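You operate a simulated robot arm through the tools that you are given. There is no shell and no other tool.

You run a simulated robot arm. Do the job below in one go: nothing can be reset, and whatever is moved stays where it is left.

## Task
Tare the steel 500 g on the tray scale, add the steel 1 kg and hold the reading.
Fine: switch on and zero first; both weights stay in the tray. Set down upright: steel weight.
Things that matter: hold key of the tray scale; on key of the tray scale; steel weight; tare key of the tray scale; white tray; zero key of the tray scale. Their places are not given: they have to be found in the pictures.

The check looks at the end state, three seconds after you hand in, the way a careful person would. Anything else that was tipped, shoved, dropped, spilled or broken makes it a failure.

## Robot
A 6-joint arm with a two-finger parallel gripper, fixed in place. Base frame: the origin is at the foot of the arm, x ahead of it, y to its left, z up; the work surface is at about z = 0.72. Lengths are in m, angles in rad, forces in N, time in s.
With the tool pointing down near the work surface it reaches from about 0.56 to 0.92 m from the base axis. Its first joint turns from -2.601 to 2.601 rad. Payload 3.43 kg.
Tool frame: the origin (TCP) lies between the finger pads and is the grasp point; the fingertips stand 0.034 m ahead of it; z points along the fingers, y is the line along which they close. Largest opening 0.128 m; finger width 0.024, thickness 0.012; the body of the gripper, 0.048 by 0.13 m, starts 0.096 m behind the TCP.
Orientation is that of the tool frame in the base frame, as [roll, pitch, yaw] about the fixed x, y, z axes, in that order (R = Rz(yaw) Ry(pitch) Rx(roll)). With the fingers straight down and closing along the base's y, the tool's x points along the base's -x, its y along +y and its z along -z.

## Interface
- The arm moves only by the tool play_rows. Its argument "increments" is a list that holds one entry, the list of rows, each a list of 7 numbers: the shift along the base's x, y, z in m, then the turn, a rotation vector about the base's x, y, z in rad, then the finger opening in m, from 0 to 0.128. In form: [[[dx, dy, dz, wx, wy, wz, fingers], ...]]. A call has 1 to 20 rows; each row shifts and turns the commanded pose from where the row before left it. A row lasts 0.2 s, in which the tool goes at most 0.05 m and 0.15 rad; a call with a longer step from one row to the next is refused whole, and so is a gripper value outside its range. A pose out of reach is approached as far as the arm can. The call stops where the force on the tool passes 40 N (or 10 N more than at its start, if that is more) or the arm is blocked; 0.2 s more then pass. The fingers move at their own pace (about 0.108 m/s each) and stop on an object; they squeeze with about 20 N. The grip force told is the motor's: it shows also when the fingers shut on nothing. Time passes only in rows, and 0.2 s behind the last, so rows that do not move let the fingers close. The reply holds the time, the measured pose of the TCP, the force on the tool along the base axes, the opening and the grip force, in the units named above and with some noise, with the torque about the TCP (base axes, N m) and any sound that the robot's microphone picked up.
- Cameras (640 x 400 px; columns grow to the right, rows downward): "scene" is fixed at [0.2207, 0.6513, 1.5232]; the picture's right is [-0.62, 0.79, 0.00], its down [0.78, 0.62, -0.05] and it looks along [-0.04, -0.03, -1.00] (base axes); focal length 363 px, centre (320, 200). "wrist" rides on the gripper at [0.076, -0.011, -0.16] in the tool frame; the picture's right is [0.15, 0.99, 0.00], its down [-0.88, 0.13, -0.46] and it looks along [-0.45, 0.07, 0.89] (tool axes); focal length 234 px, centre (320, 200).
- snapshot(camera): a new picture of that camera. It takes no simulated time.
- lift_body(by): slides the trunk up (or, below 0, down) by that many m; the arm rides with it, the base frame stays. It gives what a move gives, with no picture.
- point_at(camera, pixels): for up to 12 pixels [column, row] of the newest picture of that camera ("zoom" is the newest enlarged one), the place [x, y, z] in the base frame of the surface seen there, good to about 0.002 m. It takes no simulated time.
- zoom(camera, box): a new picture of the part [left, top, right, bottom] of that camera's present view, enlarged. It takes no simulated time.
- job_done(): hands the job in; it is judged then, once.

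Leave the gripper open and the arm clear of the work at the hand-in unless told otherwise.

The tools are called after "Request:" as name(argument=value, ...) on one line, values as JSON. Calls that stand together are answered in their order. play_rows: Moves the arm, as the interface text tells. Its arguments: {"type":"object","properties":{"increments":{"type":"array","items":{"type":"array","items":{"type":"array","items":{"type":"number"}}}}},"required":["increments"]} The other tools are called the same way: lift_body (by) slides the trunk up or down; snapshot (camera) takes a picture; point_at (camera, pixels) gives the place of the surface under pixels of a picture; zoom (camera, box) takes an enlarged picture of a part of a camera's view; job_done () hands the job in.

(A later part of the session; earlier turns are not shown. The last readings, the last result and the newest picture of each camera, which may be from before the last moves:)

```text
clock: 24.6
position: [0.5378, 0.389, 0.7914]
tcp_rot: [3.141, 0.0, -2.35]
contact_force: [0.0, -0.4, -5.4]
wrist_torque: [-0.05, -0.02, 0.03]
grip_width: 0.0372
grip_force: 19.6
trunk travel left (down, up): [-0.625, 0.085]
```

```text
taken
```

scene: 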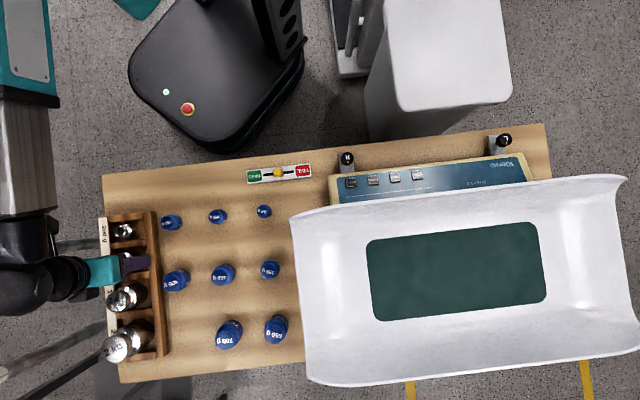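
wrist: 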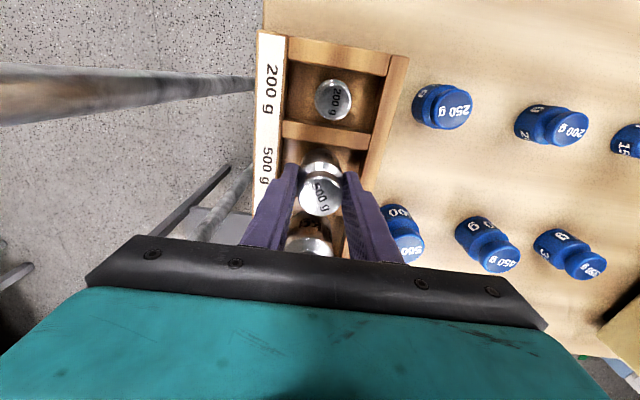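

The load reads -5.4 N and the width stays 0.0372, so it's off the floor. I'll check the knob-top height for slip.

Request:
point_at(camera="wrist", pixels=[[320, 192], [320, 200], [312, 195], [330, 195]])

```text
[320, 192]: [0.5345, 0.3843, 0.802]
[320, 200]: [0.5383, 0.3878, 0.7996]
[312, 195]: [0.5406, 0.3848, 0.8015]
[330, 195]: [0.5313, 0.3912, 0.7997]
```

Knob top ≈0.801, about 4 mm up, no notable slip. Continuing the slow lift, 2 mm per row.

Request:
play_rows(increments=[[[0, 0, 0.001, 0, 0, 0, 0.0], [0, 0, 0.002, 0, 0, 0, 0.0], [0, 0, 0.002, 0, 0, 0, 0.0], [0, 0, 0.002, 0, 0, 0, 0.0], [0, 0, 0.002, 0, 0, 0, 0.0], [0, 0, 0.002, 0, 0, 0, 0.0], [0, 0, 0.002, 0, 0, 0, 0.0], [0, 0, 0.002, 0, 0, 0, 0.0], [0, 0, 0.001, 0, 0, 0, 0.0], [0, 0, 0, 0, 0, 0, 0.0]]])

Request:
snapshot(camera="wrist")

Request:
point_at(camera="wrist", pixels=[[320, 192], [320, 200], [312, 195], [330, 195]])

```text
clock: 26.8
position: [0.5386, 0.391, 0.8067]
tcp_rot: [-3.141, -0.001, -2.351]
contact_force: [0.3, 0.9, -5.3]
wrist_torque: [0.02, -0.02, 0.01]
grip_width: 0.0371
grip_force: 19.4
trunk travel left (down, up): [-0.625, 0.085]
```

```text
taken
```

wrist: 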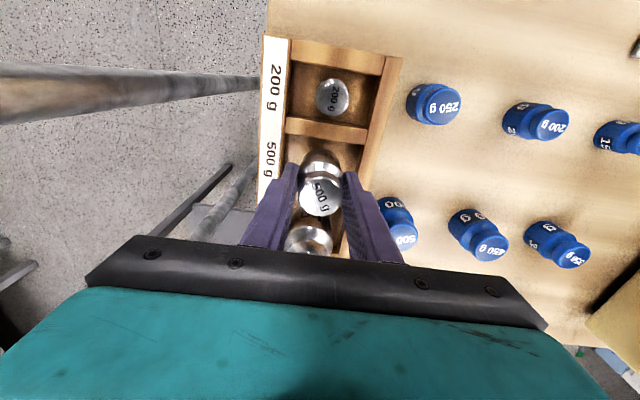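

```text
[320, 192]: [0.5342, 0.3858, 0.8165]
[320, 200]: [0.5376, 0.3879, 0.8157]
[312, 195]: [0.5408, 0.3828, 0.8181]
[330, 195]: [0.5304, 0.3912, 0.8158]
```

No slip (knob top 0.8165, offset to TCP unchanged). I'll now lift higher with a gentle ramp in speed, about 0.21 m.

Request:
play_rows(increments=[[[0, 0, 0.002, 0, 0, 0, 0.0], [0, 0, 0.004, 0, 0, 0, 0.0], [0, 0, 0.006, 0, 0, 0, 0.0], [0, 0, 0.008, 0, 0, 0, 0.0], [0, 0, 0.01, 0, 0, 0, 0.0], [0, 0, 0.012, 0, 0, 0, 0.0], [0, 0, 0.014, 0, 0, 0, 0.0], [0, 0, 0.014, 0, 0, 0, 0.0], [0, 0, 0.012, 0, 0, 0, 0.0], [0, 0, 0.01, 0, 0, 0, 0.0], [0, 0, 0.008, 0, 0, 0, 0.0], [0, 0, 0.006, 0, 0, 0, 0.0], [0, 0, 0.004, 0, 0, 0, 0.0], [0, 0, 0.002, 0, 0, 0, 0.0], [0, 0, 0, 0, 0, 0, 0.0]]])

Request:
snapshot(camera="wrist")

Request:
point_at(camera="wrist", pixels=[[320, 192], [320, 200], [312, 195], [330, 195]])

```text
clock: 30.0
position: [0.5375, 0.3892, 0.919]
tcp_rot: [3.141, -0.001, -2.348]
contact_force: [0.0, -0.2, -5.0]
wrist_torque: [-0.02, 0.0, 0.05]
grip_width: 0.0371
grip_force: 20.3
trunk travel left (down, up): [-0.625, 0.085]
```

```text
taken
```

wrist: 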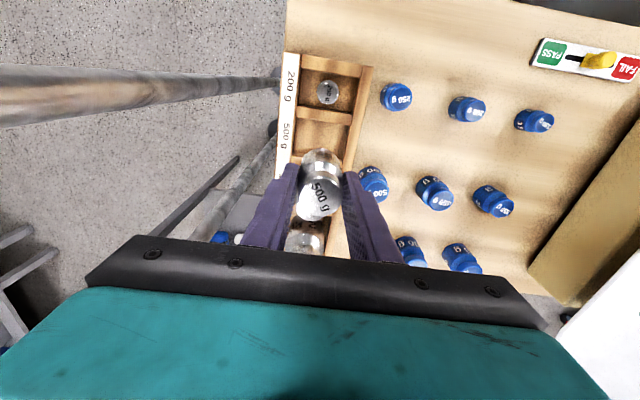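

```text
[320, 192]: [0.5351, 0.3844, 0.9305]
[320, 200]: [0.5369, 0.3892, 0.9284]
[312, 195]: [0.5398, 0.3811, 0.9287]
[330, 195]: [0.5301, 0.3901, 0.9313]
```

No slip at all with the gentle ramps. I'll carry it toward the tray the same way; first leg: up to z≈1.03 and 0.19 m sideways.

Request:
play_rows(increments=[[[-0.00114, 0.0013, 0.00101, 0, 0, 0, 0.0], [-0.00228, 0.0026, 0.00202, 0, 0, 0, 0.0], [-0.00341, 0.0039, 0.00303, 0, 0, 0, 0.0], [-0.00455, 0.0052, 0.00404, 0, 0, 0, 0.0], [-0.00569, 0.0065, 0.00505, 0, 0, 0, 0.0], [-0.00683, 0.0078, 0.00606, 0, 0, 0, 0.0], [-0.00797, 0.0091, 0.00707, 0, 0, 0, 0.0], [-0.0091, 0.0104, 0.00808, 0, 0, 0, 0.0], [-0.01024, 0.0117, 0.00909, 0, 0, 0, 0.0], [-0.01138, 0.013, 0.0101, 0, 0, 0, 0.0], [-0.01138, 0.013, 0.0101, 0, 0, 0, 0.0], [-0.01024, 0.0117, 0.00909, 0, 0, 0, 0.0], [-0.0091, 0.0104, 0.00808, 0, 0, 0, 0.0], [-0.00797, 0.0091, 0.00707, 0, 0, 0, 0.0], [-0.00683, 0.0078, 0.00606, 0, 0, 0, 0.0], [-0.00569, 0.0065, 0.00505, 0, 0, 0, 0.0], [-0.00455, 0.0052, 0.00404, 0, 0, 0, 0.0], [-0.00341, 0.0039, 0.00303, 0, 0, 0, 0.0], [-0.00228, 0.0026, 0.00202, 0, 0, 0, 0.0], [-0.00114, 0.0013, 0.00101, 0, 0, 0, 0.0]]])

Request:
snapshot(camera="wrist")

Request:
point_at(camera="wrist", pixels=[[320, 192], [320, 200], [312, 195], [330, 195]])

```text
clock: 34.2
position: [0.4133, 0.5334, 1.03]
tcp_rot: [-3.141, 0.0, -2.35]
contact_force: [0.1, 0.4, -5.2]
wrist_torque: [0.04, -0.02, 0.0]
grip_width: 0.037
grip_force: 19.8
trunk travel left (down, up): [-0.625, 0.085]
```

```text
taken
```

wrist: 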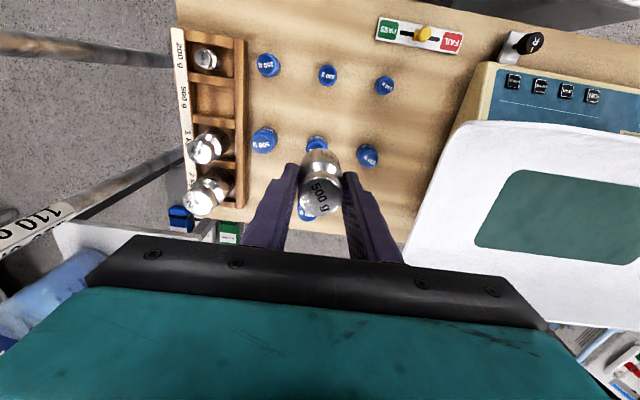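

```text
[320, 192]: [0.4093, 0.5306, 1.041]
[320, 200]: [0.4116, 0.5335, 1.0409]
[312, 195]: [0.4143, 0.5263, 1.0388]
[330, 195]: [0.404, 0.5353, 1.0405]
```

Still firm (top 1.0405, TCP 1.030, same offset). Second leg: 0.23 m toward the tray at this height.

Request:
play_rows(increments=[[[-0.00138, 0.00157, 0, 0, 0, 0, 0.0], [-0.00275, 0.00314, 0, 0, 0, 0, 0.0], [-0.00413, 0.00471, 0, 0, 0, 0, 0.0], [-0.0055, 0.00628, 0, 0, 0, 0, 0.0], [-0.00688, 0.00785, 0, 0, 0, 0, 0.0], [-0.00826, 0.00942, 0, 0, 0, 0, 0.0], [-0.00963, 0.01099, 0, 0, 0, 0, 0.0], [-0.01101, 0.01256, 0, 0, 0, 0, 0.0], [-0.01238, 0.01413, 0, 0, 0, 0, 0.0], [-0.01376, 0.0157, 0, 0, 0, 0, 0.0], [-0.01376, 0.0157, 0, 0, 0, 0, 0.0], [-0.01238, 0.01413, 0, 0, 0, 0, 0.0], [-0.01101, 0.01256, 0, 0, 0, 0, 0.0], [-0.00963, 0.01099, 0, 0, 0, 0, 0.0], [-0.00826, 0.00942, 0, 0, 0, 0, 0.0], [-0.00688, 0.00785, 0, 0, 0, 0, 0.0], [-0.0055, 0.00628, 0, 0, 0, 0, 0.0], [-0.00413, 0.00471, 0, 0, 0, 0, 0.0], [-0.00275, 0.00314, 0, 0, 0, 0, 0.0], [-0.00138, 0.00157, 0, 0, 0, 0, 0.0]]])

```text
clock: 38.4
position: [0.2622, 0.7054, 1.0301]
tcp_rot: [-3.141, 0.0, -2.35]
contact_force: [0.3, 0.0, -4.2]
wrist_torque: [0.01, 0.01, 0.02]
grip_width: 0.0372
grip_force: 19.7
trunk travel left (down, up): [-0.625, 0.085]
```

Holding well at (0.262, 0.705, 1.030). Third leg: another 0.23 m, to above the tray point (0.109, 0.877).

Request:
play_rows(increments=[[[-0.00138, 0.00157, 0, 0, 0, 0, 0.0], [-0.00275, 0.00314, 0, 0, 0, 0, 0.0], [-0.00413, 0.00471, 0, 0, 0, 0, 0.0], [-0.0055, 0.00628, 0, 0, 0, 0, 0.0], [-0.00688, 0.00785, 0, 0, 0, 0, 0.0], [-0.00826, 0.00942, 0, 0, 0, 0, 0.0], [-0.00963, 0.01099, 0, 0, 0, 0, 0.0], [-0.01101, 0.01256, 0, 0, 0, 0, 0.0], [-0.01238, 0.01413, 0, 0, 0, 0, 0.0], [-0.01376, 0.0157, 0, 0, 0, 0, 0.0], [-0.01376, 0.0157, 0, 0, 0, 0, 0.0], [-0.01238, 0.01413, 0, 0, 0, 0, 0.0], [-0.01101, 0.01256, 0, 0, 0, 0, 0.0], [-0.00963, 0.01099, 0, 0, 0, 0, 0.0], [-0.00826, 0.00942, 0, 0, 0, 0, 0.0], [-0.00688, 0.00785, 0, 0, 0, 0, 0.0], [-0.0055, 0.00628, 0, 0, 0, 0, 0.0], [-0.00413, 0.00471, 0, 0, 0, 0, 0.0], [-0.00275, 0.00314, 0, 0, 0, 0, 0.0], [-0.00138, 0.00157, 0, 0, 0, 0, 0.0]]])

Request:
snapshot(camera="wrist")

Request:
point_at(camera="wrist", pixels=[[320, 192], [320, 200], [312, 195], [330, 195]])

Request:
snapshot(camera="scene")

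```text
clock: 42.6
position: [0.111, 0.8765, 1.0298]
tcp_rot: [3.141, 0.001, -2.349]
contact_force: [0.0, 0.1, -4.5]
wrist_torque: [0.03, -0.04, 0.01]
grip_width: 0.0372
grip_force: 20.2
trunk travel left (down, up): [-0.625, 0.085]
```

```text
taken
```

wrist: 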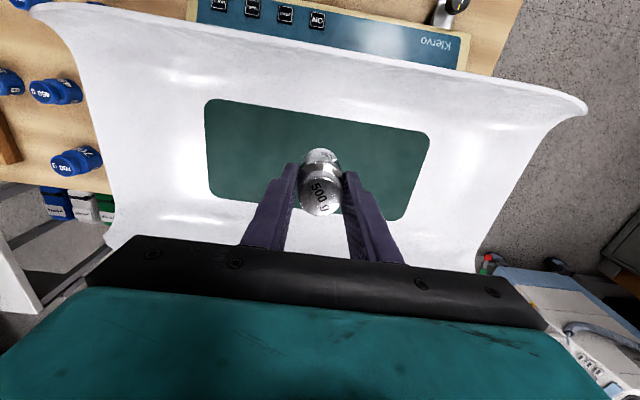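

```text
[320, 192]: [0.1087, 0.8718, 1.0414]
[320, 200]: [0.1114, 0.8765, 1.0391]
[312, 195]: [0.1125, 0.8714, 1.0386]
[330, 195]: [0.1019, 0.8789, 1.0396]
```

```text
taken
```

scene: 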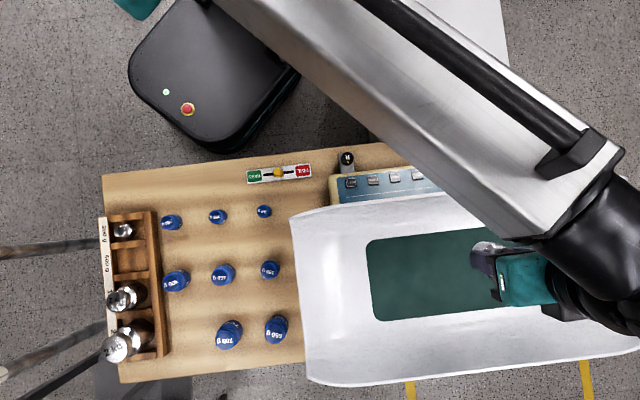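

The 500 g hangs over the green mat, upright, offset unchanged. I'll lower it 0.118 m with a ramp, to about 3 mm above the tray floor.

Request:
play_rows(increments=[[[0, 0, -0.002, 0, 0, 0, 0.0], [0, 0, -0.004, 0, 0, 0, 0.0], [0, 0, -0.006, 0, 0, 0, 0.0], [0, 0, -0.008, 0, 0, 0, 0.0], [0, 0, -0.01, 0, 0, 0, 0.0], [0, 0, -0.0116, 0, 0, 0, 0.0], [0, 0, -0.0116, 0, 0, 0, 0.0], [0, 0, -0.0116, 0, 0, 0, 0.0], [0, 0, -0.0116, 0, 0, 0, 0.0], [0, 0, -0.0116, 0, 0, 0, 0.0], [0, 0, -0.01, 0, 0, 0, 0.0], [0, 0, -0.008, 0, 0, 0, 0.0], [0, 0, -0.006, 0, 0, 0, 0.0], [0, 0, -0.004, 0, 0, 0, 0.0], [0, 0, -0.002, 0, 0, 0, 0.0], [0, 0, 0, 0, 0, 0, 0.0]]])

Request:
snapshot(camera="wrist")

Request:
point_at(camera="wrist", pixels=[[320, 192], [320, 200], [312, 195], [330, 195], [320, 130], [290, 130], [350, 140]])

Request:
zoom(camera="wrist", box=[240, 100, 400, 220])

```text
clock: 46.0
position: [0.1106, 0.8778, 0.9112]
tcp_rot: [3.14, 0.0, -2.349]
contact_force: [0.1, -0.6, -3.8]
wrist_torque: [0.02, 0.0, 0.02]
grip_width: 0.0371
grip_force: 20.1
trunk travel left (down, up): [-0.625, 0.085]
```

```text
taken
```

wrist: 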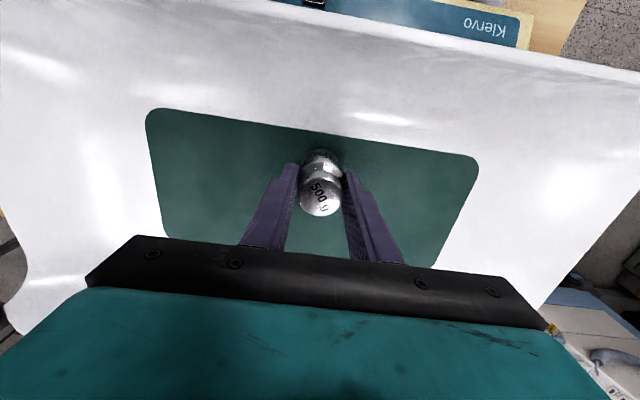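

```text
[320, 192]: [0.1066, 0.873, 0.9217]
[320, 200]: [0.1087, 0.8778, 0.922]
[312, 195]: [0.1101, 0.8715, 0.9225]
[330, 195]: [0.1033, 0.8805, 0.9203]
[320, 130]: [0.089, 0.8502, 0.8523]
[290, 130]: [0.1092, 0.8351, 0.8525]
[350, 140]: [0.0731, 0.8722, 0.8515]
```

```text
3.33 times, centred on (320, 160) of wrist
```

zoom: 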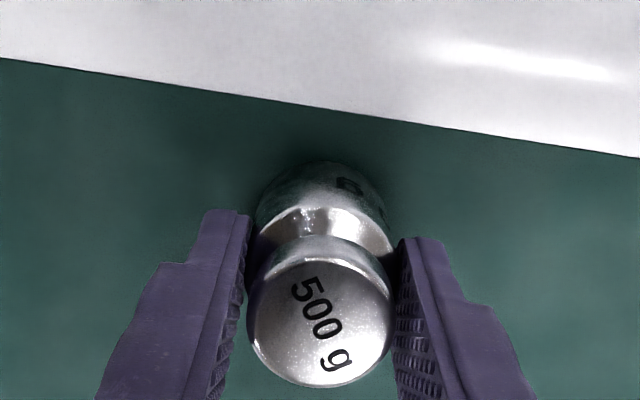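

The weight's bottom is about 4 mm above the floor (0.8523). Lowering 1 mm per row.

Request:
play_rows(increments=[[[0, 0, -0.001, 0, 0, 0, 0.0], [0, 0, -0.001, 0, 0, 0, 0.0], [0, 0, -0.001, 0, 0, 0, 0.0], [0, 0, 0, 0, 0, 0, 0.0]]])

```text
clock: 47.0
position: [0.1107, 0.8777, 0.908]
tcp_rot: [3.141, 0.001, -2.35]
contact_force: [0.0, -0.1, -4.8]
wrist_torque: [0.01, -0.02, 0.01]
grip_width: 0.0372
grip_force: 20.2
trunk travel left (down, up): [-0.625, 0.085]
```

Still carrying the full weight (-4.8 N). Another 0.5 mm at a time.

Request:
play_rows(increments=[[[0, 0, -0.0005, 0, 0, 0, 0.0], [0, 0, -0.0005, 0, 0, 0, 0.0], [0, 0, 0, 0, 0, 0, 0.0]]])

```text
clock: 47.8
position: [0.1099, 0.8783, 0.9071]
tcp_rot: [3.141, 0.001, -2.349]
contact_force: [0.6, 0.1, -4.7]
wrist_torque: [-0.02, -0.03, -0.02]
grip_width: 0.0371
grip_force: 20.1
trunk travel left (down, up): [-0.625, 0.085]
```

Request:
play_rows(increments=[[[0, 0, -0.0005, 0, 0, 0, 0.0], [0, 0, -0.0005, 0, 0, 0, 0.0], [0, 0, 0, 0, 0, 0, 0.0]]])

```text
clock: 48.6
position: [0.1111, 0.878, 0.9071]
tcp_rot: [3.141, -0.001, -2.349]
contact_force: [-0.6, 0.4, -5.1]
wrist_torque: [0.03, -0.01, 0.02]
grip_width: 0.037
grip_force: 19.8
trunk travel left (down, up): [-0.625, 0.085]
```

Still 5 N on the tool; contact should be imminent. Two more half-millimetre steps.

Request:
play_rows(increments=[[[0, 0, -0.0005, 0, 0, 0, 0.0], [0, 0, -0.0005, 0, 0, 0, 0.0], [0, 0, 0, 0, 0, 0, 0.0]]])

Request:
snapshot(camera="wrist")

Request:
point_at(camera="wrist", pixels=[[320, 192], [320, 200], [312, 195], [330, 195], [320, 130]])

```text
clock: 49.4
position: [0.1104, 0.8779, 0.9055]
tcp_rot: [-3.14, 0.0, -2.348]
contact_force: [-0.4, 0.8, -2.6]
wrist_torque: [0.07, -0.02, 0.01]
grip_width: 0.0373
grip_force: 20.1
trunk travel left (down, up): [-0.625, 0.085]
```

```text
taken
```

wrist: 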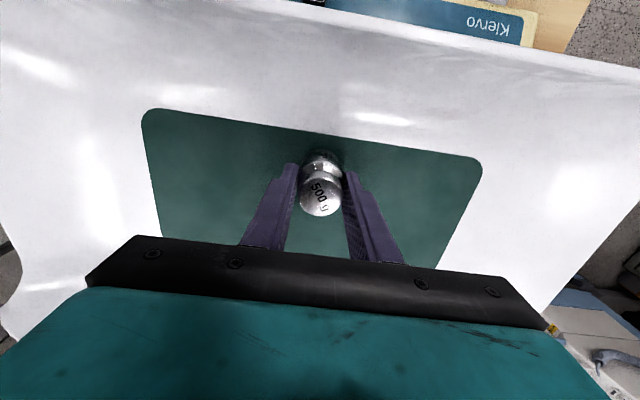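

```text
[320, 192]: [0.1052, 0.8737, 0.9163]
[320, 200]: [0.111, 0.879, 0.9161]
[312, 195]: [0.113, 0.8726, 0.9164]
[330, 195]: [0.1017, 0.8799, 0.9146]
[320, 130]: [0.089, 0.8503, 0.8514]
```

The force has dropped to -2.6 N: the tray is taking the load. One more half millimetre, then I'll open slowly.

Request:
play_rows(increments=[[[0, 0, -0.0005, 0, 0, 0, 0.0], [0, 0, 0, 0, 0, 0, 0.0]]])

```text
clock: 50.0
position: [0.1109, 0.8772, 0.9068]
tcp_rot: [3.141, 0.001, -2.348]
contact_force: [1.7, 1.2, 3.0]
wrist_torque: [0.04, -0.03, 0.01]
grip_width: 0.0368
grip_force: 20.5
trunk travel left (down, up): [-0.625, 0.085]
```

Force now +3 N: firmly standing on the tray. Opening in small steps, then rising straight up.

Request:
play_rows(increments=[[[0, 0, 0, 0, 0, 0, 0.038], [0, 0, 0, 0, 0, 0, 0.042], [0, 0, 0, 0, 0, 0, 0.055], [0, 0, 0, 0, 0, 0, 0.07], [0, 0, 0, 0, 0, 0, 0.07]]])

Request:
zoom(camera="wrist", box=[240, 100, 400, 220])

```text
clock: 51.2
position: [0.11, 0.8771, 0.9051]
tcp_rot: [3.14, 0.001, -2.35]
contact_force: [-0.3, 0.2, -0.3]
wrist_torque: [0.05, -0.02, 0.02]
grip_width: 0.0702
grip_force: 0.1
trunk travel left (down, up): [-0.625, 0.085]
```

```text
3.33 times, centred on (320, 160) of wrist
```

zoom: 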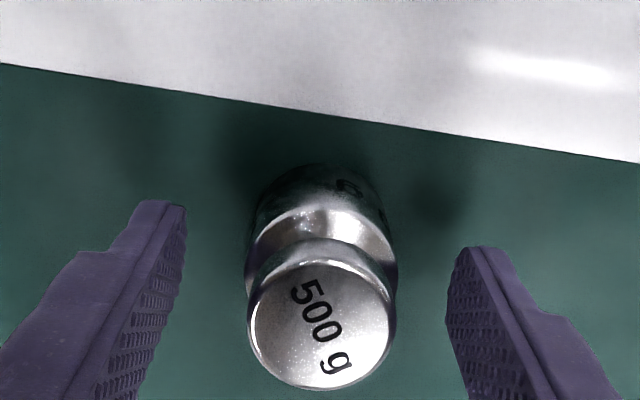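

The 500 g stands upright on the mat, free of the fingers. I'll rise straight up, move back over the panel, tilt again and hover 2.5 cm off the TARE key, fingers shut.

Request:
play_rows(increments=[[[0, 0, 0.01, 0, 0, 0, 0.07], [0, 0, 0.03, 0, 0, 0, 0.07], [0, 0, 0.045, 0, 0, 0, 0.07], [0, 0, 0.045, 0, 0, 0, 0.07], [-0.0075, -0.041, 0, 0, 0, 0, 0.0], [-0.0075, -0.041, 0, 0, 0, 0, 0.0], [-0.0075, -0.041, 0, 0, 0, 0, 0.0], [-0.0075, -0.041, 0, 0, 0, 0, 0.0], [-0.0075, -0.0409, 0, 0, 0, 0, 0.0], [0, 0, 0, 0.0947, -0.0939, 0, 0], [0, 0, 0, 0.0947, -0.0939, 0, 0], [0, 0, 0, 0.0947, -0.0939, 0, 0], [0, 0, -0.0419, 0, 0, 0, 0], [0, 0, -0.0419, 0, 0, 0, 0], [0, 0, -0.0419, 0, 0, 0, 0], [0, 0, -0.0419, 0, 0, 0, 0], [0, 0, -0.0419, 0, 0, 0, 0], [0, 0, 0, 0, 0, 0, 0]]])

Request:
snapshot(camera="wrist")

Request:
snapshot(camera="scene")

Request:
zoom(camera="wrist", box=[220, 110, 540, 310])

```text
clock: 55.0
position: [0.073, 0.6713, 0.8233]
tcp_rot: [-3.14, 0.401, -2.35]
contact_force: [-0.2, -0.2, -0.2]
wrist_torque: [-0.01, -0.03, 0.01]
grip_width: 0.0003
grip_force: 19.6
trunk travel left (down, up): [-0.625, 0.085]
```

```text
taken
```

wrist: 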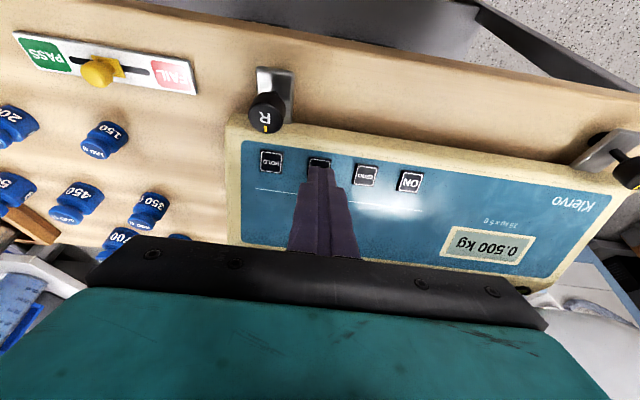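

```text
taken
```

scene: 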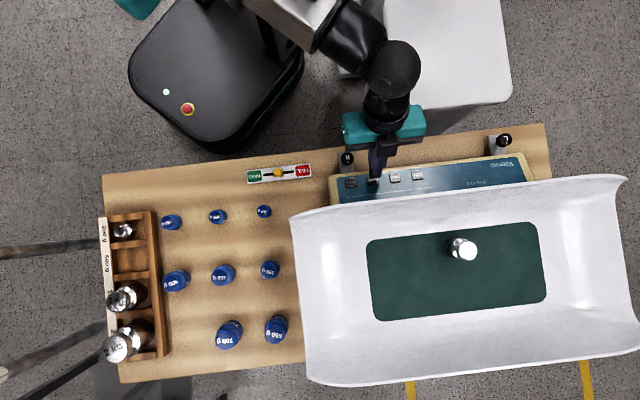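

```text
2.00 times, centred on (380, 210) of wrist
```

zoom: 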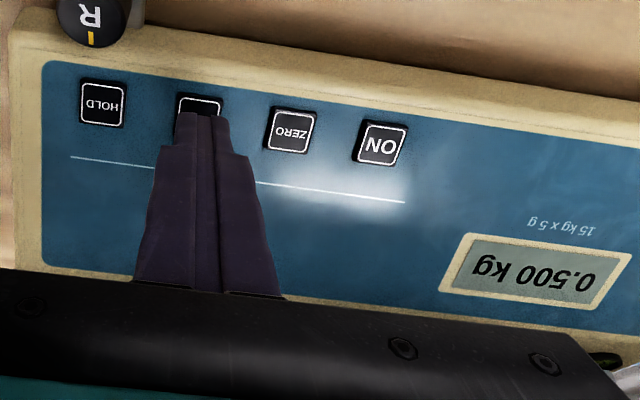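

The LCD reads 0.500 kg, the 500 g stands upright on the mat at (461,248). TARE is straight ahead of the tips; pressing: 20 mm, then 1 mm steps.

Request:
play_rows(increments=[[[0.00274, 0.00276, -0.00921, 0, 0, 0, 0], [0.00274, 0.00276, -0.00921, 0, 0, 0, 0], [0.000275, 0.000275, -0.00092, 0, 0, 0, 0], [0.000275, 0.000275, -0.00092, 0, 0, 0, 0], [0.000275, 0.000275, -0.00092, 0, 0, 0, 0], [0.000275, 0.000275, -0.00092, 0, 0, 0, 0]]])

Request:
zoom(camera="wrist", box=[220, 110, 540, 310])

```text
clock: 56.4
position: [0.0802, 0.6803, 0.8035]
tcp_rot: [3.141, 0.401, -2.35]
contact_force: [-2.2, -1.0, 1.5]
wrist_torque: [-0.01, 0.01, -0.03]
grip_width: 0.0001
grip_force: 20.0
trunk travel left (down, up): [-0.625, 0.085]
heard: click
```

```text
2.00 times, centred on (380, 210) of wrist
```

zoom: 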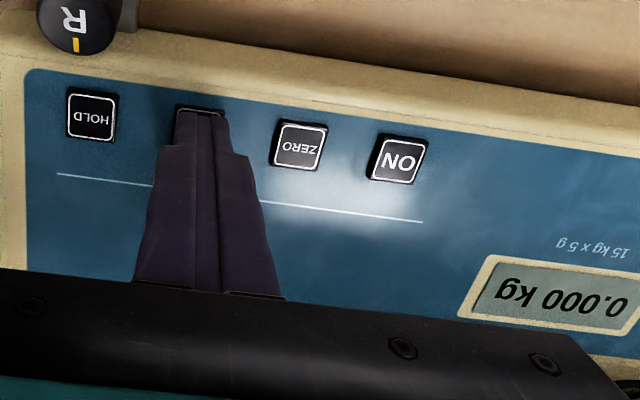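

Click, and the LCD reads 0.000 kg with the 500 g on: tared. Now back off, straighten, and travel to above the steel 1 kg at (0.5885, 0.4405), opening to 0.08.

Request:
play_rows(increments=[[[-0.00137, -0.00138, 0.0046, 0, 0, 0, 0], [-0.0082, -0.0083, 0.0276, 0, 0, 0, 0], [0, 0, 0.045, -0.0947, 0.0939, 0, 0], [0, 0, 0.045, -0.0947, 0.0939, 0, 0], [0, 0, 0.045, -0.0947, 0.0939, 0, 0], [0.03997, -0.01758, 0, 0, 0, 0, 0], [0.03997, -0.01758, 0, 0, 0, 0, 0], [0.03997, -0.01758, 0, 0, 0, 0, 0], [0.03997, -0.01758, 0, 0, 0, 0, 0], [0.03997, -0.01758, 0, 0, 0, 0, 0.08], [0.03997, -0.01758, 0, 0, 0, 0, 0.08], [0.03997, -0.01758, 0, 0, 0, 0, 0.08], [0.03997, -0.01758, 0, 0, 0, 0, 0.08], [0.03997, -0.01758, 0, 0, 0, 0, 0.08], [0.03997, -0.01758, 0, 0, 0, 0, 0.08], [0.03997, -0.01758, 0, 0, 0, 0, 0.08], [0.03997, -0.01758, 0, 0, 0, 0, 0.08], [0.03997, -0.01758, 0, 0, 0, 0, 0.08], [0, 0, 0, 0, 0, 0, 0.08]]])

Request:
snapshot(camera="wrist")

Request:
snapshot(camera="scene")

```text
clock: 60.4
position: [0.5911, 0.4397, 0.9706]
tcp_rot: [-3.141, -0.001, -2.349]
contact_force: [-0.3, -0.1, 0.4]
wrist_torque: [0.01, 0.01, -0.02]
grip_width: 0.0801
grip_force: 0.1
trunk travel left (down, up): [-0.625, 0.085]
```

```text
taken
```

wrist: 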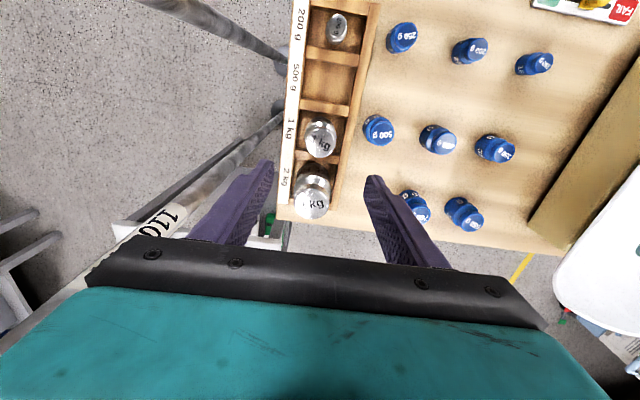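

```text
taken
```

scene: 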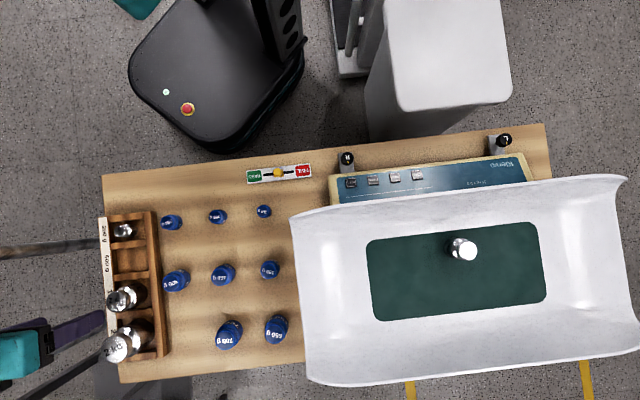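

The empty 500 g slot and the 1 kg are visible at (320,138). I'll lower to z≈0.87 and check the centring.

Request:
play_rows(increments=[[[0, 0, -0.035, 0, 0, 0, 0.075], [0, 0, -0.035, 0, 0, 0, 0.075], [0, 0, -0.031, 0, 0, 0, 0.075], [0, 0, 0, 0, 0, 0, 0.075]]])

Request:
snapshot(camera="wrist")

Request:
zoom(camera="wrist", box=[240, 100, 400, 220])

```text
clock: 61.4
position: [0.5913, 0.439, 0.8696]
tcp_rot: [3.14, 0.0, -2.349]
contact_force: [-0.8, 0.1, 0.6]
wrist_torque: [0.0, -0.01, 0.0]
grip_width: 0.0749
grip_force: 0.1
trunk travel left (down, up): [-0.625, 0.085]
```

```text
taken
```

wrist: 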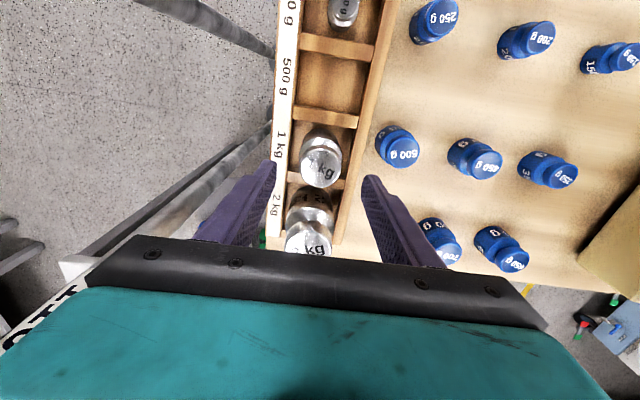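

```text
3.33 times, centred on (320, 160) of wrist
```

zoom: 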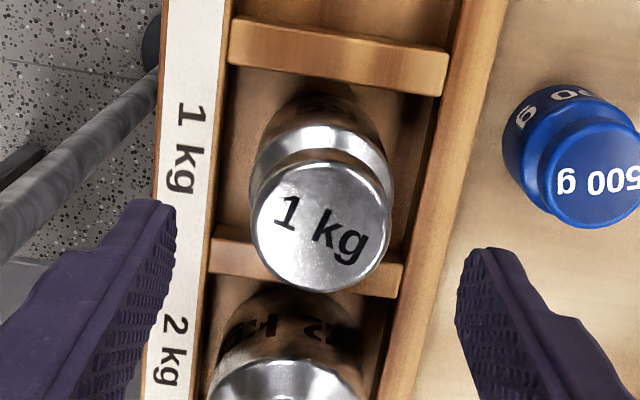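

Request:
point_at(camera="wrist", pixels=[[320, 166], [302, 169], [340, 164], [321, 149], [321, 183], [318, 140]])

```text
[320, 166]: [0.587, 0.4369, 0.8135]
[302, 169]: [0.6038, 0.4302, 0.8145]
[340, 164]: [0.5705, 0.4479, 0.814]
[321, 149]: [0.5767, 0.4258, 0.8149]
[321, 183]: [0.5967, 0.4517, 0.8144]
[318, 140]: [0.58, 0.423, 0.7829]
```

Centred to about a millimetre. Descending around the 1 kg to z 0.7865 with a 0.075 opening, then closing.

Request:
play_rows(increments=[[[0, 0, -0.025, 0, 0, 0, 0.075], [0, 0, -0.025, 0, 0, 0, 0.075], [0, 0, -0.02, 0, 0, 0, 0.075], [0, 0, -0.0136, 0, 0, 0, 0.075], [0, 0, 0, 0, 0, 0, 0.075]]])

Request:
zoom(camera="wrist", box=[240, 130, 400, 250])

```text
clock: 62.6
position: [0.5895, 0.4407, 0.7857]
tcp_rot: [-3.14, 0.0, -2.349]
contact_force: [-0.7, -0.1, 0.8]
wrist_torque: [-0.03, 0.01, 0.03]
grip_width: 0.0748
grip_force: 0.1
trunk travel left (down, up): [-0.625, 0.085]
```

```text
3.33 times, centred on (320, 190) of wrist
```

zoom: 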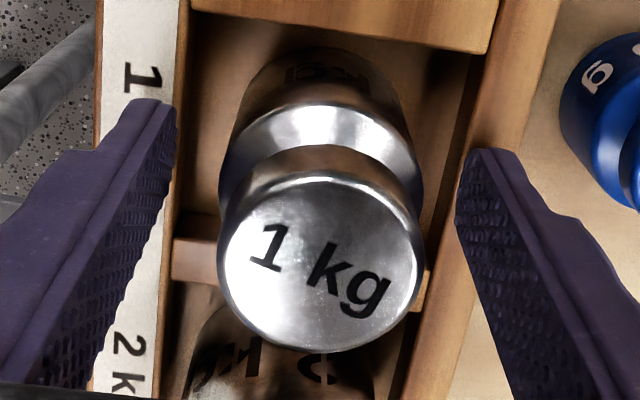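

The 1 kg sits centred between the fingers. Closing and waiting for the full squeeze.

Request:
play_rows(increments=[[[0, 0, 0, 0, 0, 0, 0.055], [0, 0, 0, 0, 0, 0, 0.0], [0, 0, 0, 0, 0, 0, 0.0], [0, 0, 0, 0, 0, 0, 0.0], [0, 0, 0, 0, 0, 0, 0.0]]])

Request:
play_rows(increments=[[[0, 0, 0.0005, 0, 0, 0, 0.0], [0, 0, 0.001, 0, 0, 0, 0.0], [0, 0, 0.001, 0, 0, 0, 0.0], [0, 0, 0.001, 0, 0, 0, 0.0], [0, 0, 0.0005, 0, 0, 0, 0.0], [0, 0, 0, 0, 0, 0, 0.0]]])

Request:
snapshot(camera="wrist")

Request:
point_at(camera="wrist", pixels=[[320, 205], [320, 212], [312, 208], [330, 208]])

```text
clock: 63.8
position: [0.5908, 0.4408, 0.7846]
tcp_rot: [3.141, -0.001, -2.348]
contact_force: [0.1, -0.4, 0.0]
wrist_torque: [0.04, -0.04, -0.03]
grip_width: 0.0476
grip_force: 20.0
trunk travel left (down, up): [-0.625, 0.085]
```

```text
clock: 65.2
position: [0.59, 0.4403, 0.7904]
tcp_rot: [-3.141, 0.001, -2.35]
contact_force: [-0.3, -0.2, -10.1]
wrist_torque: [0.02, 0.01, 0.0]
grip_width: 0.0475
grip_force: 19.8
trunk travel left (down, up): [-0.625, 0.085]
```

```text
taken
```

wrist: 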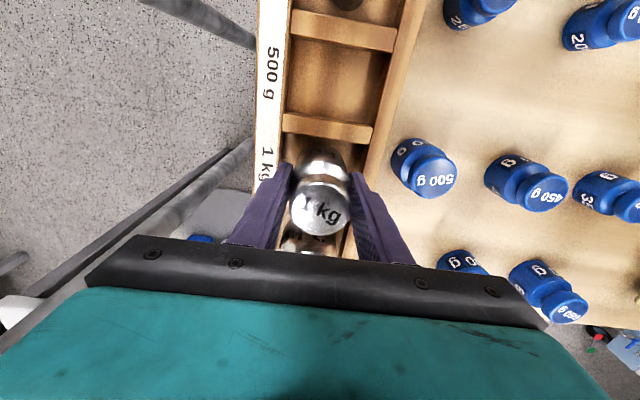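

```text
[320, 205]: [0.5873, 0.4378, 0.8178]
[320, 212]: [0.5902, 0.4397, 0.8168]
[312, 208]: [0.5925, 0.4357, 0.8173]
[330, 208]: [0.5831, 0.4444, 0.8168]
```

The full 10 N is on the tool. I'll hold still for a second and re-measure for creep before lifting further.

Request:
play_rows(increments=[[[0, 0, 0, 0, 0, 0, 0.0], [0, 0, 0, 0, 0, 0, 0.0], [0, 0, 0, 0, 0, 0, 0.0], [0, 0, 0, 0, 0, 0, 0.0]]])

Request:
snapshot(camera="wrist")

Request:
point_at(camera="wrist", pixels=[[320, 205], [320, 212], [312, 208], [330, 208], [320, 200], [320, 218]])

```text
clock: 66.2
position: [0.5912, 0.4416, 0.7901]
tcp_rot: [-3.141, 0.001, -2.348]
contact_force: [0.4, -0.4, -9.5]
wrist_torque: [-0.02, -0.02, 0.01]
grip_width: 0.0476
grip_force: 19.8
trunk travel left (down, up): [-0.625, 0.085]
```

```text
taken
```

wrist: 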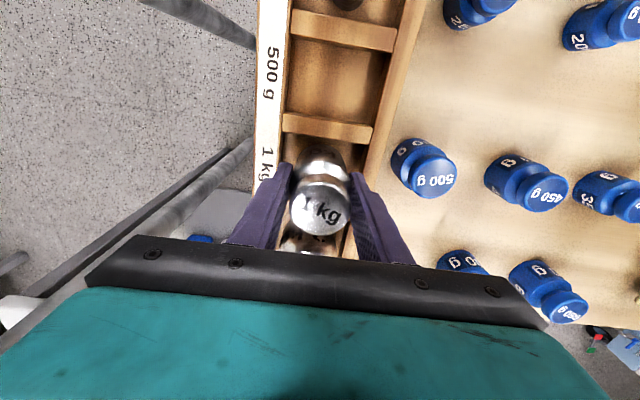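

```text
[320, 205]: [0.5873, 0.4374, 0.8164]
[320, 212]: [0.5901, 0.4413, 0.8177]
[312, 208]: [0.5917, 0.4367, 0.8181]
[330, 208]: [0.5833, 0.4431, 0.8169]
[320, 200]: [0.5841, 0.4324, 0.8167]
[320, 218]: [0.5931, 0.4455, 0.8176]
```

No creep (0.8172 both times). Lifting with a very gentle ramp (1 mm/row increments).

Request:
play_rows(increments=[[[0, 0, 0.001, 0, 0, 0, 0.0], [0, 0, 0.002, 0, 0, 0, 0.0], [0, 0, 0.003, 0, 0, 0, 0.0], [0, 0, 0.004, 0, 0, 0, 0.0], [0, 0, 0.005, 0, 0, 0, 0.0], [0, 0, 0.006, 0, 0, 0, 0.0], [0, 0, 0.006, 0, 0, 0, 0.0], [0, 0, 0.005, 0, 0, 0, 0.0], [0, 0, 0.004, 0, 0, 0, 0.0], [0, 0, 0.003, 0, 0, 0, 0.0], [0, 0, 0.002, 0, 0, 0, 0.0], [0, 0, 0.001, 0, 0, 0, 0.0], [0, 0, 0, 0, 0, 0, 0.0]]])

Request:
snapshot(camera="wrist")

Request:
point_at(camera="wrist", pixels=[[320, 205], [320, 212], [312, 208], [330, 208], [320, 200], [320, 218]])

```text
clock: 69.0
position: [0.5912, 0.4408, 0.831]
tcp_rot: [3.141, 0.001, -2.351]
contact_force: [-0.2, 0.0, -9.2]
wrist_torque: [0.03, -0.06, 0.04]
grip_width: 0.0475
grip_force: 19.4
trunk travel left (down, up): [-0.625, 0.085]
```

```text
taken
```

wrist: 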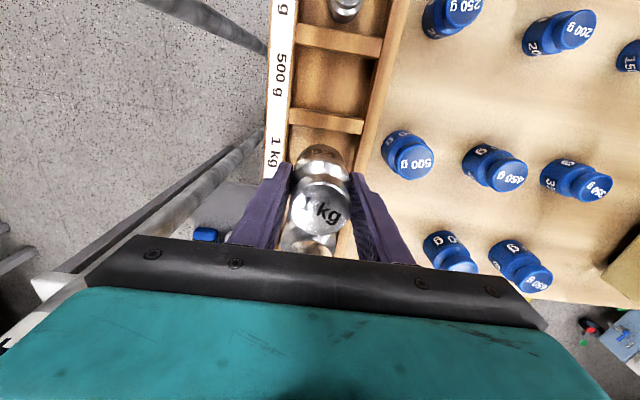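

```text
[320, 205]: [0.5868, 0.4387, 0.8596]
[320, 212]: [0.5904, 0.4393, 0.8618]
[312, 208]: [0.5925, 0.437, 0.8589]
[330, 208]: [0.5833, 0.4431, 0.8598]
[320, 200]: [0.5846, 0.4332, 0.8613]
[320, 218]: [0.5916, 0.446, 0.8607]
```

No slip (top 0.860, TCP 0.832). Continuing with a vertical lift of 0.11 m, same gentle ramp.

Request:
play_rows(increments=[[[0, 0, 0.001, 0, 0, 0, 0.0], [0, 0, 0.002, 0, 0, 0, 0.0], [0, 0, 0.003, 0, 0, 0, 0.0], [0, 0, 0.004, 0, 0, 0, 0.0], [0, 0, 0.005, 0, 0, 0, 0.0], [0, 0, 0.006, 0, 0, 0, 0.0], [0, 0, 0.007, 0, 0, 0, 0.0], [0, 0, 0.008, 0, 0, 0, 0.0], [0, 0, 0.009, 0, 0, 0, 0.0], [0, 0, 0.01, 0, 0, 0, 0.0], [0, 0, 0.01, 0, 0, 0, 0.0], [0, 0, 0.009, 0, 0, 0, 0.0], [0, 0, 0.008, 0, 0, 0, 0.0], [0, 0, 0.007, 0, 0, 0, 0.0], [0, 0, 0.006, 0, 0, 0, 0.0], [0, 0, 0.005, 0, 0, 0, 0.0], [0, 0, 0.004, 0, 0, 0, 0.0], [0, 0, 0.003, 0, 0, 0, 0.0], [0, 0, 0.002, 0, 0, 0, 0.0], [0, 0, 0.001, 0, 0, 0, 0.0]]])

Request:
snapshot(camera="wrist")

Request:
point_at(camera="wrist", pixels=[[320, 205], [320, 212], [312, 208], [330, 208], [320, 200], [320, 218]])

```text
clock: 73.2
position: [0.5904, 0.4421, 0.9418]
tcp_rot: [3.14, 0.0, -2.348]
contact_force: [-0.3, 0.1, -10.5]
wrist_torque: [0.03, -0.01, -0.02]
grip_width: 0.0475
grip_force: 19.5
trunk travel left (down, up): [-0.625, 0.085]
```

```text
taken
```

wrist: 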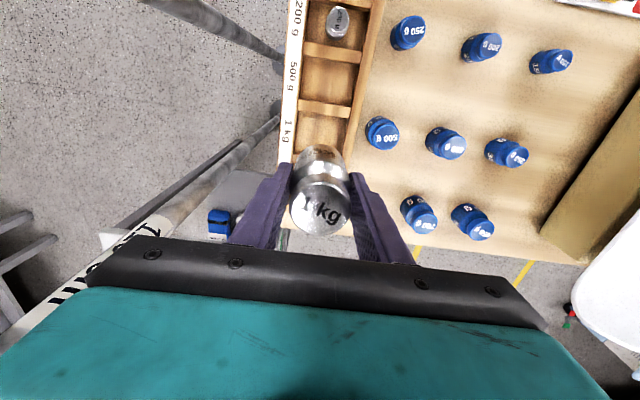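

```text
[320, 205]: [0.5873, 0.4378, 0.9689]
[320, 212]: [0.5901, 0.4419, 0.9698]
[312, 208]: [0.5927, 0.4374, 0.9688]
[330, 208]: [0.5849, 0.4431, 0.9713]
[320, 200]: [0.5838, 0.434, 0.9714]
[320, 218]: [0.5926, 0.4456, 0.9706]
```

No slip. Next, a diagonal leg toward the tray up to z≈1.03.

Request:
play_rows(increments=[[[-0.00127, 0.00132, 0.0008, 0, 0, 0, 0.0], [-0.00254, 0.00264, 0.00159, 0, 0, 0, 0.0], [-0.00382, 0.00397, 0.00239, 0, 0, 0, 0.0], [-0.00509, 0.00529, 0.00318, 0, 0, 0, 0.0], [-0.00636, 0.00661, 0.00398, 0, 0, 0, 0.0], [-0.00763, 0.00793, 0.00477, 0, 0, 0, 0.0], [-0.0089, 0.00925, 0.00557, 0, 0, 0, 0.0], [-0.01018, 0.01058, 0.00636, 0, 0, 0, 0.0], [-0.01145, 0.0119, 0.00716, 0, 0, 0, 0.0], [-0.01272, 0.01322, 0.00796, 0, 0, 0, 0.0], [-0.01272, 0.01322, 0.00796, 0, 0, 0, 0.0], [-0.01145, 0.0119, 0.00716, 0, 0, 0, 0.0], [-0.01018, 0.01058, 0.00636, 0, 0, 0, 0.0], [-0.0089, 0.00925, 0.00557, 0, 0, 0, 0.0], [-0.00763, 0.00793, 0.00477, 0, 0, 0, 0.0], [-0.00636, 0.00661, 0.00398, 0, 0, 0, 0.0], [-0.00509, 0.00529, 0.00318, 0, 0, 0, 0.0], [-0.00382, 0.00397, 0.00239, 0, 0, 0, 0.0], [-0.00254, 0.00264, 0.00159, 0, 0, 0, 0.0], [-0.00127, 0.00132, 0.0008, 0, 0, 0, 0.0]]])

Request:
snapshot(camera="wrist")

Request:
point_at(camera="wrist", pixels=[[320, 205], [320, 212], [312, 208], [330, 208], [320, 200], [320, 218]])

```text
clock: 77.4
position: [0.4516, 0.5862, 1.0305]
tcp_rot: [3.14, 0.002, -2.349]
contact_force: [0.6, 0.8, -8.9]
wrist_torque: [0.04, 0.0, -0.04]
grip_width: 0.0473
grip_force: 20.1
trunk travel left (down, up): [-0.625, 0.085]
```

```text
taken
```

wrist: 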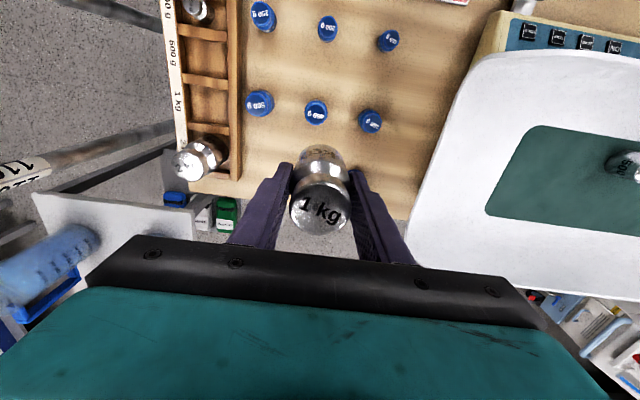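

```text
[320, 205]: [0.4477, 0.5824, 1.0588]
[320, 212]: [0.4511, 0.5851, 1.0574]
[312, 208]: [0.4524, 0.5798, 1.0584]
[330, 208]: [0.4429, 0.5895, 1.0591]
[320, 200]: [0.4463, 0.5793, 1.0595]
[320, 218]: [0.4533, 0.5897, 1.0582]
```

Holding steady. Third leg, 0.168 m toward the tray at constant height.

Request:
play_rows(increments=[[[-0.00106, 0.0011, 0, 0, 0, 0, 0.0], [-0.00212, 0.0022, 0, 0, 0, 0, 0.0], [-0.00318, 0.0033, 0, 0, 0, 0, 0.0], [-0.00423, 0.0044, 0, 0, 0, 0, 0.0], [-0.00529, 0.0055, 0, 0, 0, 0, 0.0], [-0.00635, 0.0066, 0, 0, 0, 0, 0.0], [-0.00741, 0.0077, 0, 0, 0, 0, 0.0], [-0.00847, 0.0088, 0, 0, 0, 0, 0.0], [-0.00953, 0.0099, 0, 0, 0, 0, 0.0], [-0.01059, 0.01101, 0, 0, 0, 0, 0.0], [-0.01059, 0.01101, 0, 0, 0, 0, 0.0], [-0.00953, 0.0099, 0, 0, 0, 0, 0.0], [-0.00847, 0.0088, 0, 0, 0, 0, 0.0], [-0.00741, 0.0077, 0, 0, 0, 0, 0.0], [-0.00635, 0.0066, 0, 0, 0, 0, 0.0], [-0.00529, 0.0055, 0, 0, 0, 0, 0.0], [-0.00423, 0.0044, 0, 0, 0, 0, 0.0], [-0.00318, 0.0033, 0, 0, 0, 0, 0.0], [-0.00212, 0.0022, 0, 0, 0, 0, 0.0], [-0.00106, 0.0011, 0, 0, 0, 0, 0.0]]])

```text
clock: 81.6
position: [0.3335, 0.7081, 1.03]
tcp_rot: [3.141, 0.001, -2.35]
contact_force: [0.1, -0.1, -10.6]
wrist_torque: [0.02, -0.04, 0.01]
grip_width: 0.0474
grip_force: 20.0
trunk travel left (down, up): [-0.625, 0.085]
```

Still firm (-10.6 N, width 0.0474). Fourth leg, another 0.168 m, to above (0.2157, 0.828).

Request:
play_rows(increments=[[[-0.00106, 0.0011, 0, 0, 0, 0, 0.0], [-0.00212, 0.0022, 0, 0, 0, 0, 0.0], [-0.00318, 0.0033, 0, 0, 0, 0, 0.0], [-0.00423, 0.0044, 0, 0, 0, 0, 0.0], [-0.00529, 0.0055, 0, 0, 0, 0, 0.0], [-0.00635, 0.0066, 0, 0, 0, 0, 0.0], [-0.00741, 0.0077, 0, 0, 0, 0, 0.0], [-0.00847, 0.0088, 0, 0, 0, 0, 0.0], [-0.00953, 0.0099, 0, 0, 0, 0, 0.0], [-0.01059, 0.01101, 0, 0, 0, 0, 0.0], [-0.01059, 0.01101, 0, 0, 0, 0, 0.0], [-0.00953, 0.0099, 0, 0, 0, 0, 0.0], [-0.00847, 0.0088, 0, 0, 0, 0, 0.0], [-0.00741, 0.0077, 0, 0, 0, 0, 0.0], [-0.00635, 0.0066, 0, 0, 0, 0, 0.0], [-0.00529, 0.0055, 0, 0, 0, 0, 0.0], [-0.00423, 0.0044, 0, 0, 0, 0, 0.0], [-0.00318, 0.0033, 0, 0, 0, 0, 0.0], [-0.00212, 0.0022, 0, 0, 0, 0, 0.0], [-0.00106, 0.0011, 0, 0, 0, 0, 0.0]]])

Request:
snapshot(camera="wrist")

Request:
snapshot(camera="scene")

Request:
point_at(camera="wrist", pixels=[[320, 205], [320, 212], [312, 208], [330, 208], [320, 200], [320, 218]])

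```text
clock: 85.8
position: [0.2176, 0.8282, 1.0294]
tcp_rot: [-3.139, -0.001, -2.349]
contact_force: [0.2, 0.4, -9.9]
wrist_torque: [0.0, -0.01, -0.03]
grip_width: 0.0474
grip_force: 19.8
trunk travel left (down, up): [-0.625, 0.085]
```

```text
taken
```

wrist: 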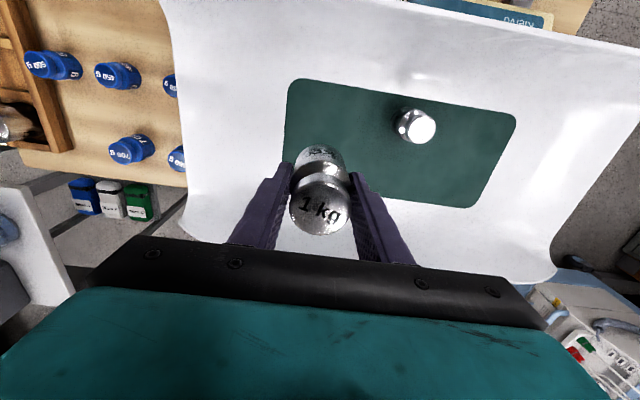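

```text
taken
```

scene: 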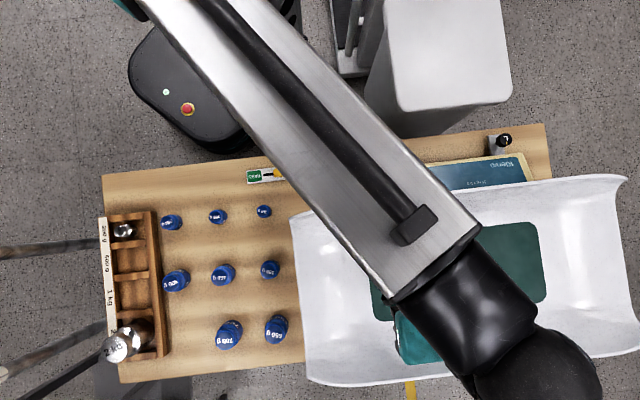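

```text
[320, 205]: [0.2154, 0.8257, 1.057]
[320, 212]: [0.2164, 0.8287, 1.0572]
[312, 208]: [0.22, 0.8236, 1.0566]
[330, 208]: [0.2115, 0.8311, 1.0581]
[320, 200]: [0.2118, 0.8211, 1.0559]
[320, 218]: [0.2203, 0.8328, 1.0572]
```

The 1 kg hangs over the mat, clear of the 500 g. Lowering 0.11 m with the gentle ramp.

Request:
play_rows(increments=[[[0, 0, -0.001, 0, 0, 0, 0.0], [0, 0, -0.002, 0, 0, 0, 0.0], [0, 0, -0.003, 0, 0, 0, 0.0], [0, 0, -0.004, 0, 0, 0, 0.0], [0, 0, -0.005, 0, 0, 0, 0.0], [0, 0, -0.006, 0, 0, 0, 0.0], [0, 0, -0.007, 0, 0, 0, 0.0], [0, 0, -0.008, 0, 0, 0, 0.0], [0, 0, -0.009, 0, 0, 0, 0.0], [0, 0, -0.01, 0, 0, 0, 0.0], [0, 0, -0.01, 0, 0, 0, 0.0], [0, 0, -0.009, 0, 0, 0, 0.0], [0, 0, -0.008, 0, 0, 0, 0.0], [0, 0, -0.007, 0, 0, 0, 0.0], [0, 0, -0.006, 0, 0, 0, 0.0], [0, 0, -0.005, 0, 0, 0, 0.0], [0, 0, -0.004, 0, 0, 0, 0.0], [0, 0, -0.003, 0, 0, 0, 0.0], [0, 0, -0.002, 0, 0, 0, 0.0], [0, 0, -0.001, 0, 0, 0, 0.0]]])

Request:
snapshot(camera="wrist")

Request:
point_at(camera="wrist", pixels=[[320, 205], [320, 212], [312, 208], [330, 208], [320, 200], [320, 218], [310, 130], [350, 130]])

```text
clock: 90.0
position: [0.2172, 0.8282, 0.9199]
tcp_rot: [3.141, 0.0, -2.349]
contact_force: [0.1, 0.1, -9.8]
wrist_torque: [0.02, 0.02, -0.01]
grip_width: 0.0471
grip_force: 20.4
trunk travel left (down, up): [-0.625, 0.085]
```

```text
taken
```

wrist: 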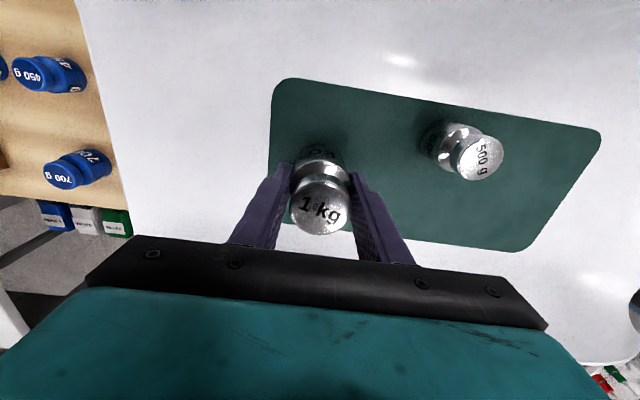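

```text
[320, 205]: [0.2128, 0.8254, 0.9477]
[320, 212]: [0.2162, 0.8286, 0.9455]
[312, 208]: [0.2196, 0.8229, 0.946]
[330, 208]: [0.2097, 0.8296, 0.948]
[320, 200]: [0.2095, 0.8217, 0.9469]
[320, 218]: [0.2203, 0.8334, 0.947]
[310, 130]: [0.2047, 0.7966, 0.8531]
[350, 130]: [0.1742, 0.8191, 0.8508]
```

Knob top at 0.947, so the base is ~12 mm above the floor. Lowering 9 mm in 1–2 mm steps.

Request:
play_rows(increments=[[[0, 0, -0.001, 0, 0, 0, 0.0], [0, 0, -0.002, 0, 0, 0, 0.0], [0, 0, -0.002, 0, 0, 0, 0.0], [0, 0, -0.002, 0, 0, 0, 0.0], [0, 0, -0.001, 0, 0, 0, 0.0], [0, 0, -0.001, 0, 0, 0, 0.0], [0, 0, 0, 0, 0, 0, 0.0]]])

```text
clock: 91.6
position: [0.2173, 0.8279, 0.9105]
tcp_rot: [3.141, -0.001, -2.349]
contact_force: [0.3, 0.4, -9.6]
wrist_torque: [0.04, -0.01, -0.02]
grip_width: 0.0472
grip_force: 20.4
trunk travel left (down, up): [-0.625, 0.085]
```

Still the full load. Continuing half a millimetre per row.

Request:
play_rows(increments=[[[0, 0, -0.0005, 0, 0, 0, 0.0], [0, 0, -0.0005, 0, 0, 0, 0.0], [0, 0, -0.0005, 0, 0, 0, 0.0], [0, 0, 0, 0, 0, 0, 0.0]]])

```text
clock: 92.6
position: [0.218, 0.8294, 0.9081]
tcp_rot: [-3.141, -0.001, -2.349]
contact_force: [-0.3, -0.7, -9.9]
wrist_torque: [0.0, -0.04, 0.01]
grip_width: 0.0474
grip_force: 20.3
trunk travel left (down, up): [-0.625, 0.085]
```

Request:
play_rows(increments=[[[0, 0, -0.0005, 0, 0, 0, 0.0], [0, 0, -0.0005, 0, 0, 0, 0.0], [0, 0, 0, 0, 0, 0, 0.0]]])

```text
clock: 93.4
position: [0.2166, 0.8277, 0.9084]
tcp_rot: [3.141, 0.0, -2.35]
contact_force: [-0.1, -0.5, -9.6]
wrist_torque: [0.0, -0.02, 0.02]
grip_width: 0.0472
grip_force: 19.3
trunk travel left (down, up): [-0.625, 0.085]
```

Commanded height is now about 0.9085; load still 9.6 N. Two more half-millimetre steps.

Request:
play_rows(increments=[[[0, 0, -0.0005, 0, 0, 0, 0.0], [0, 0, -0.0005, 0, 0, 0, 0.0], [0, 0, 0, 0, 0, 0, 0.0]]])

```text
clock: 94.2
position: [0.2177, 0.8292, 0.9061]
tcp_rot: [-3.141, 0.0, -2.348]
contact_force: [1.0, -0.7, -9.5]
wrist_torque: [0.0, 0.01, -0.02]
grip_width: 0.0474
grip_force: 20.5
trunk travel left (down, up): [-0.625, 0.085]
```

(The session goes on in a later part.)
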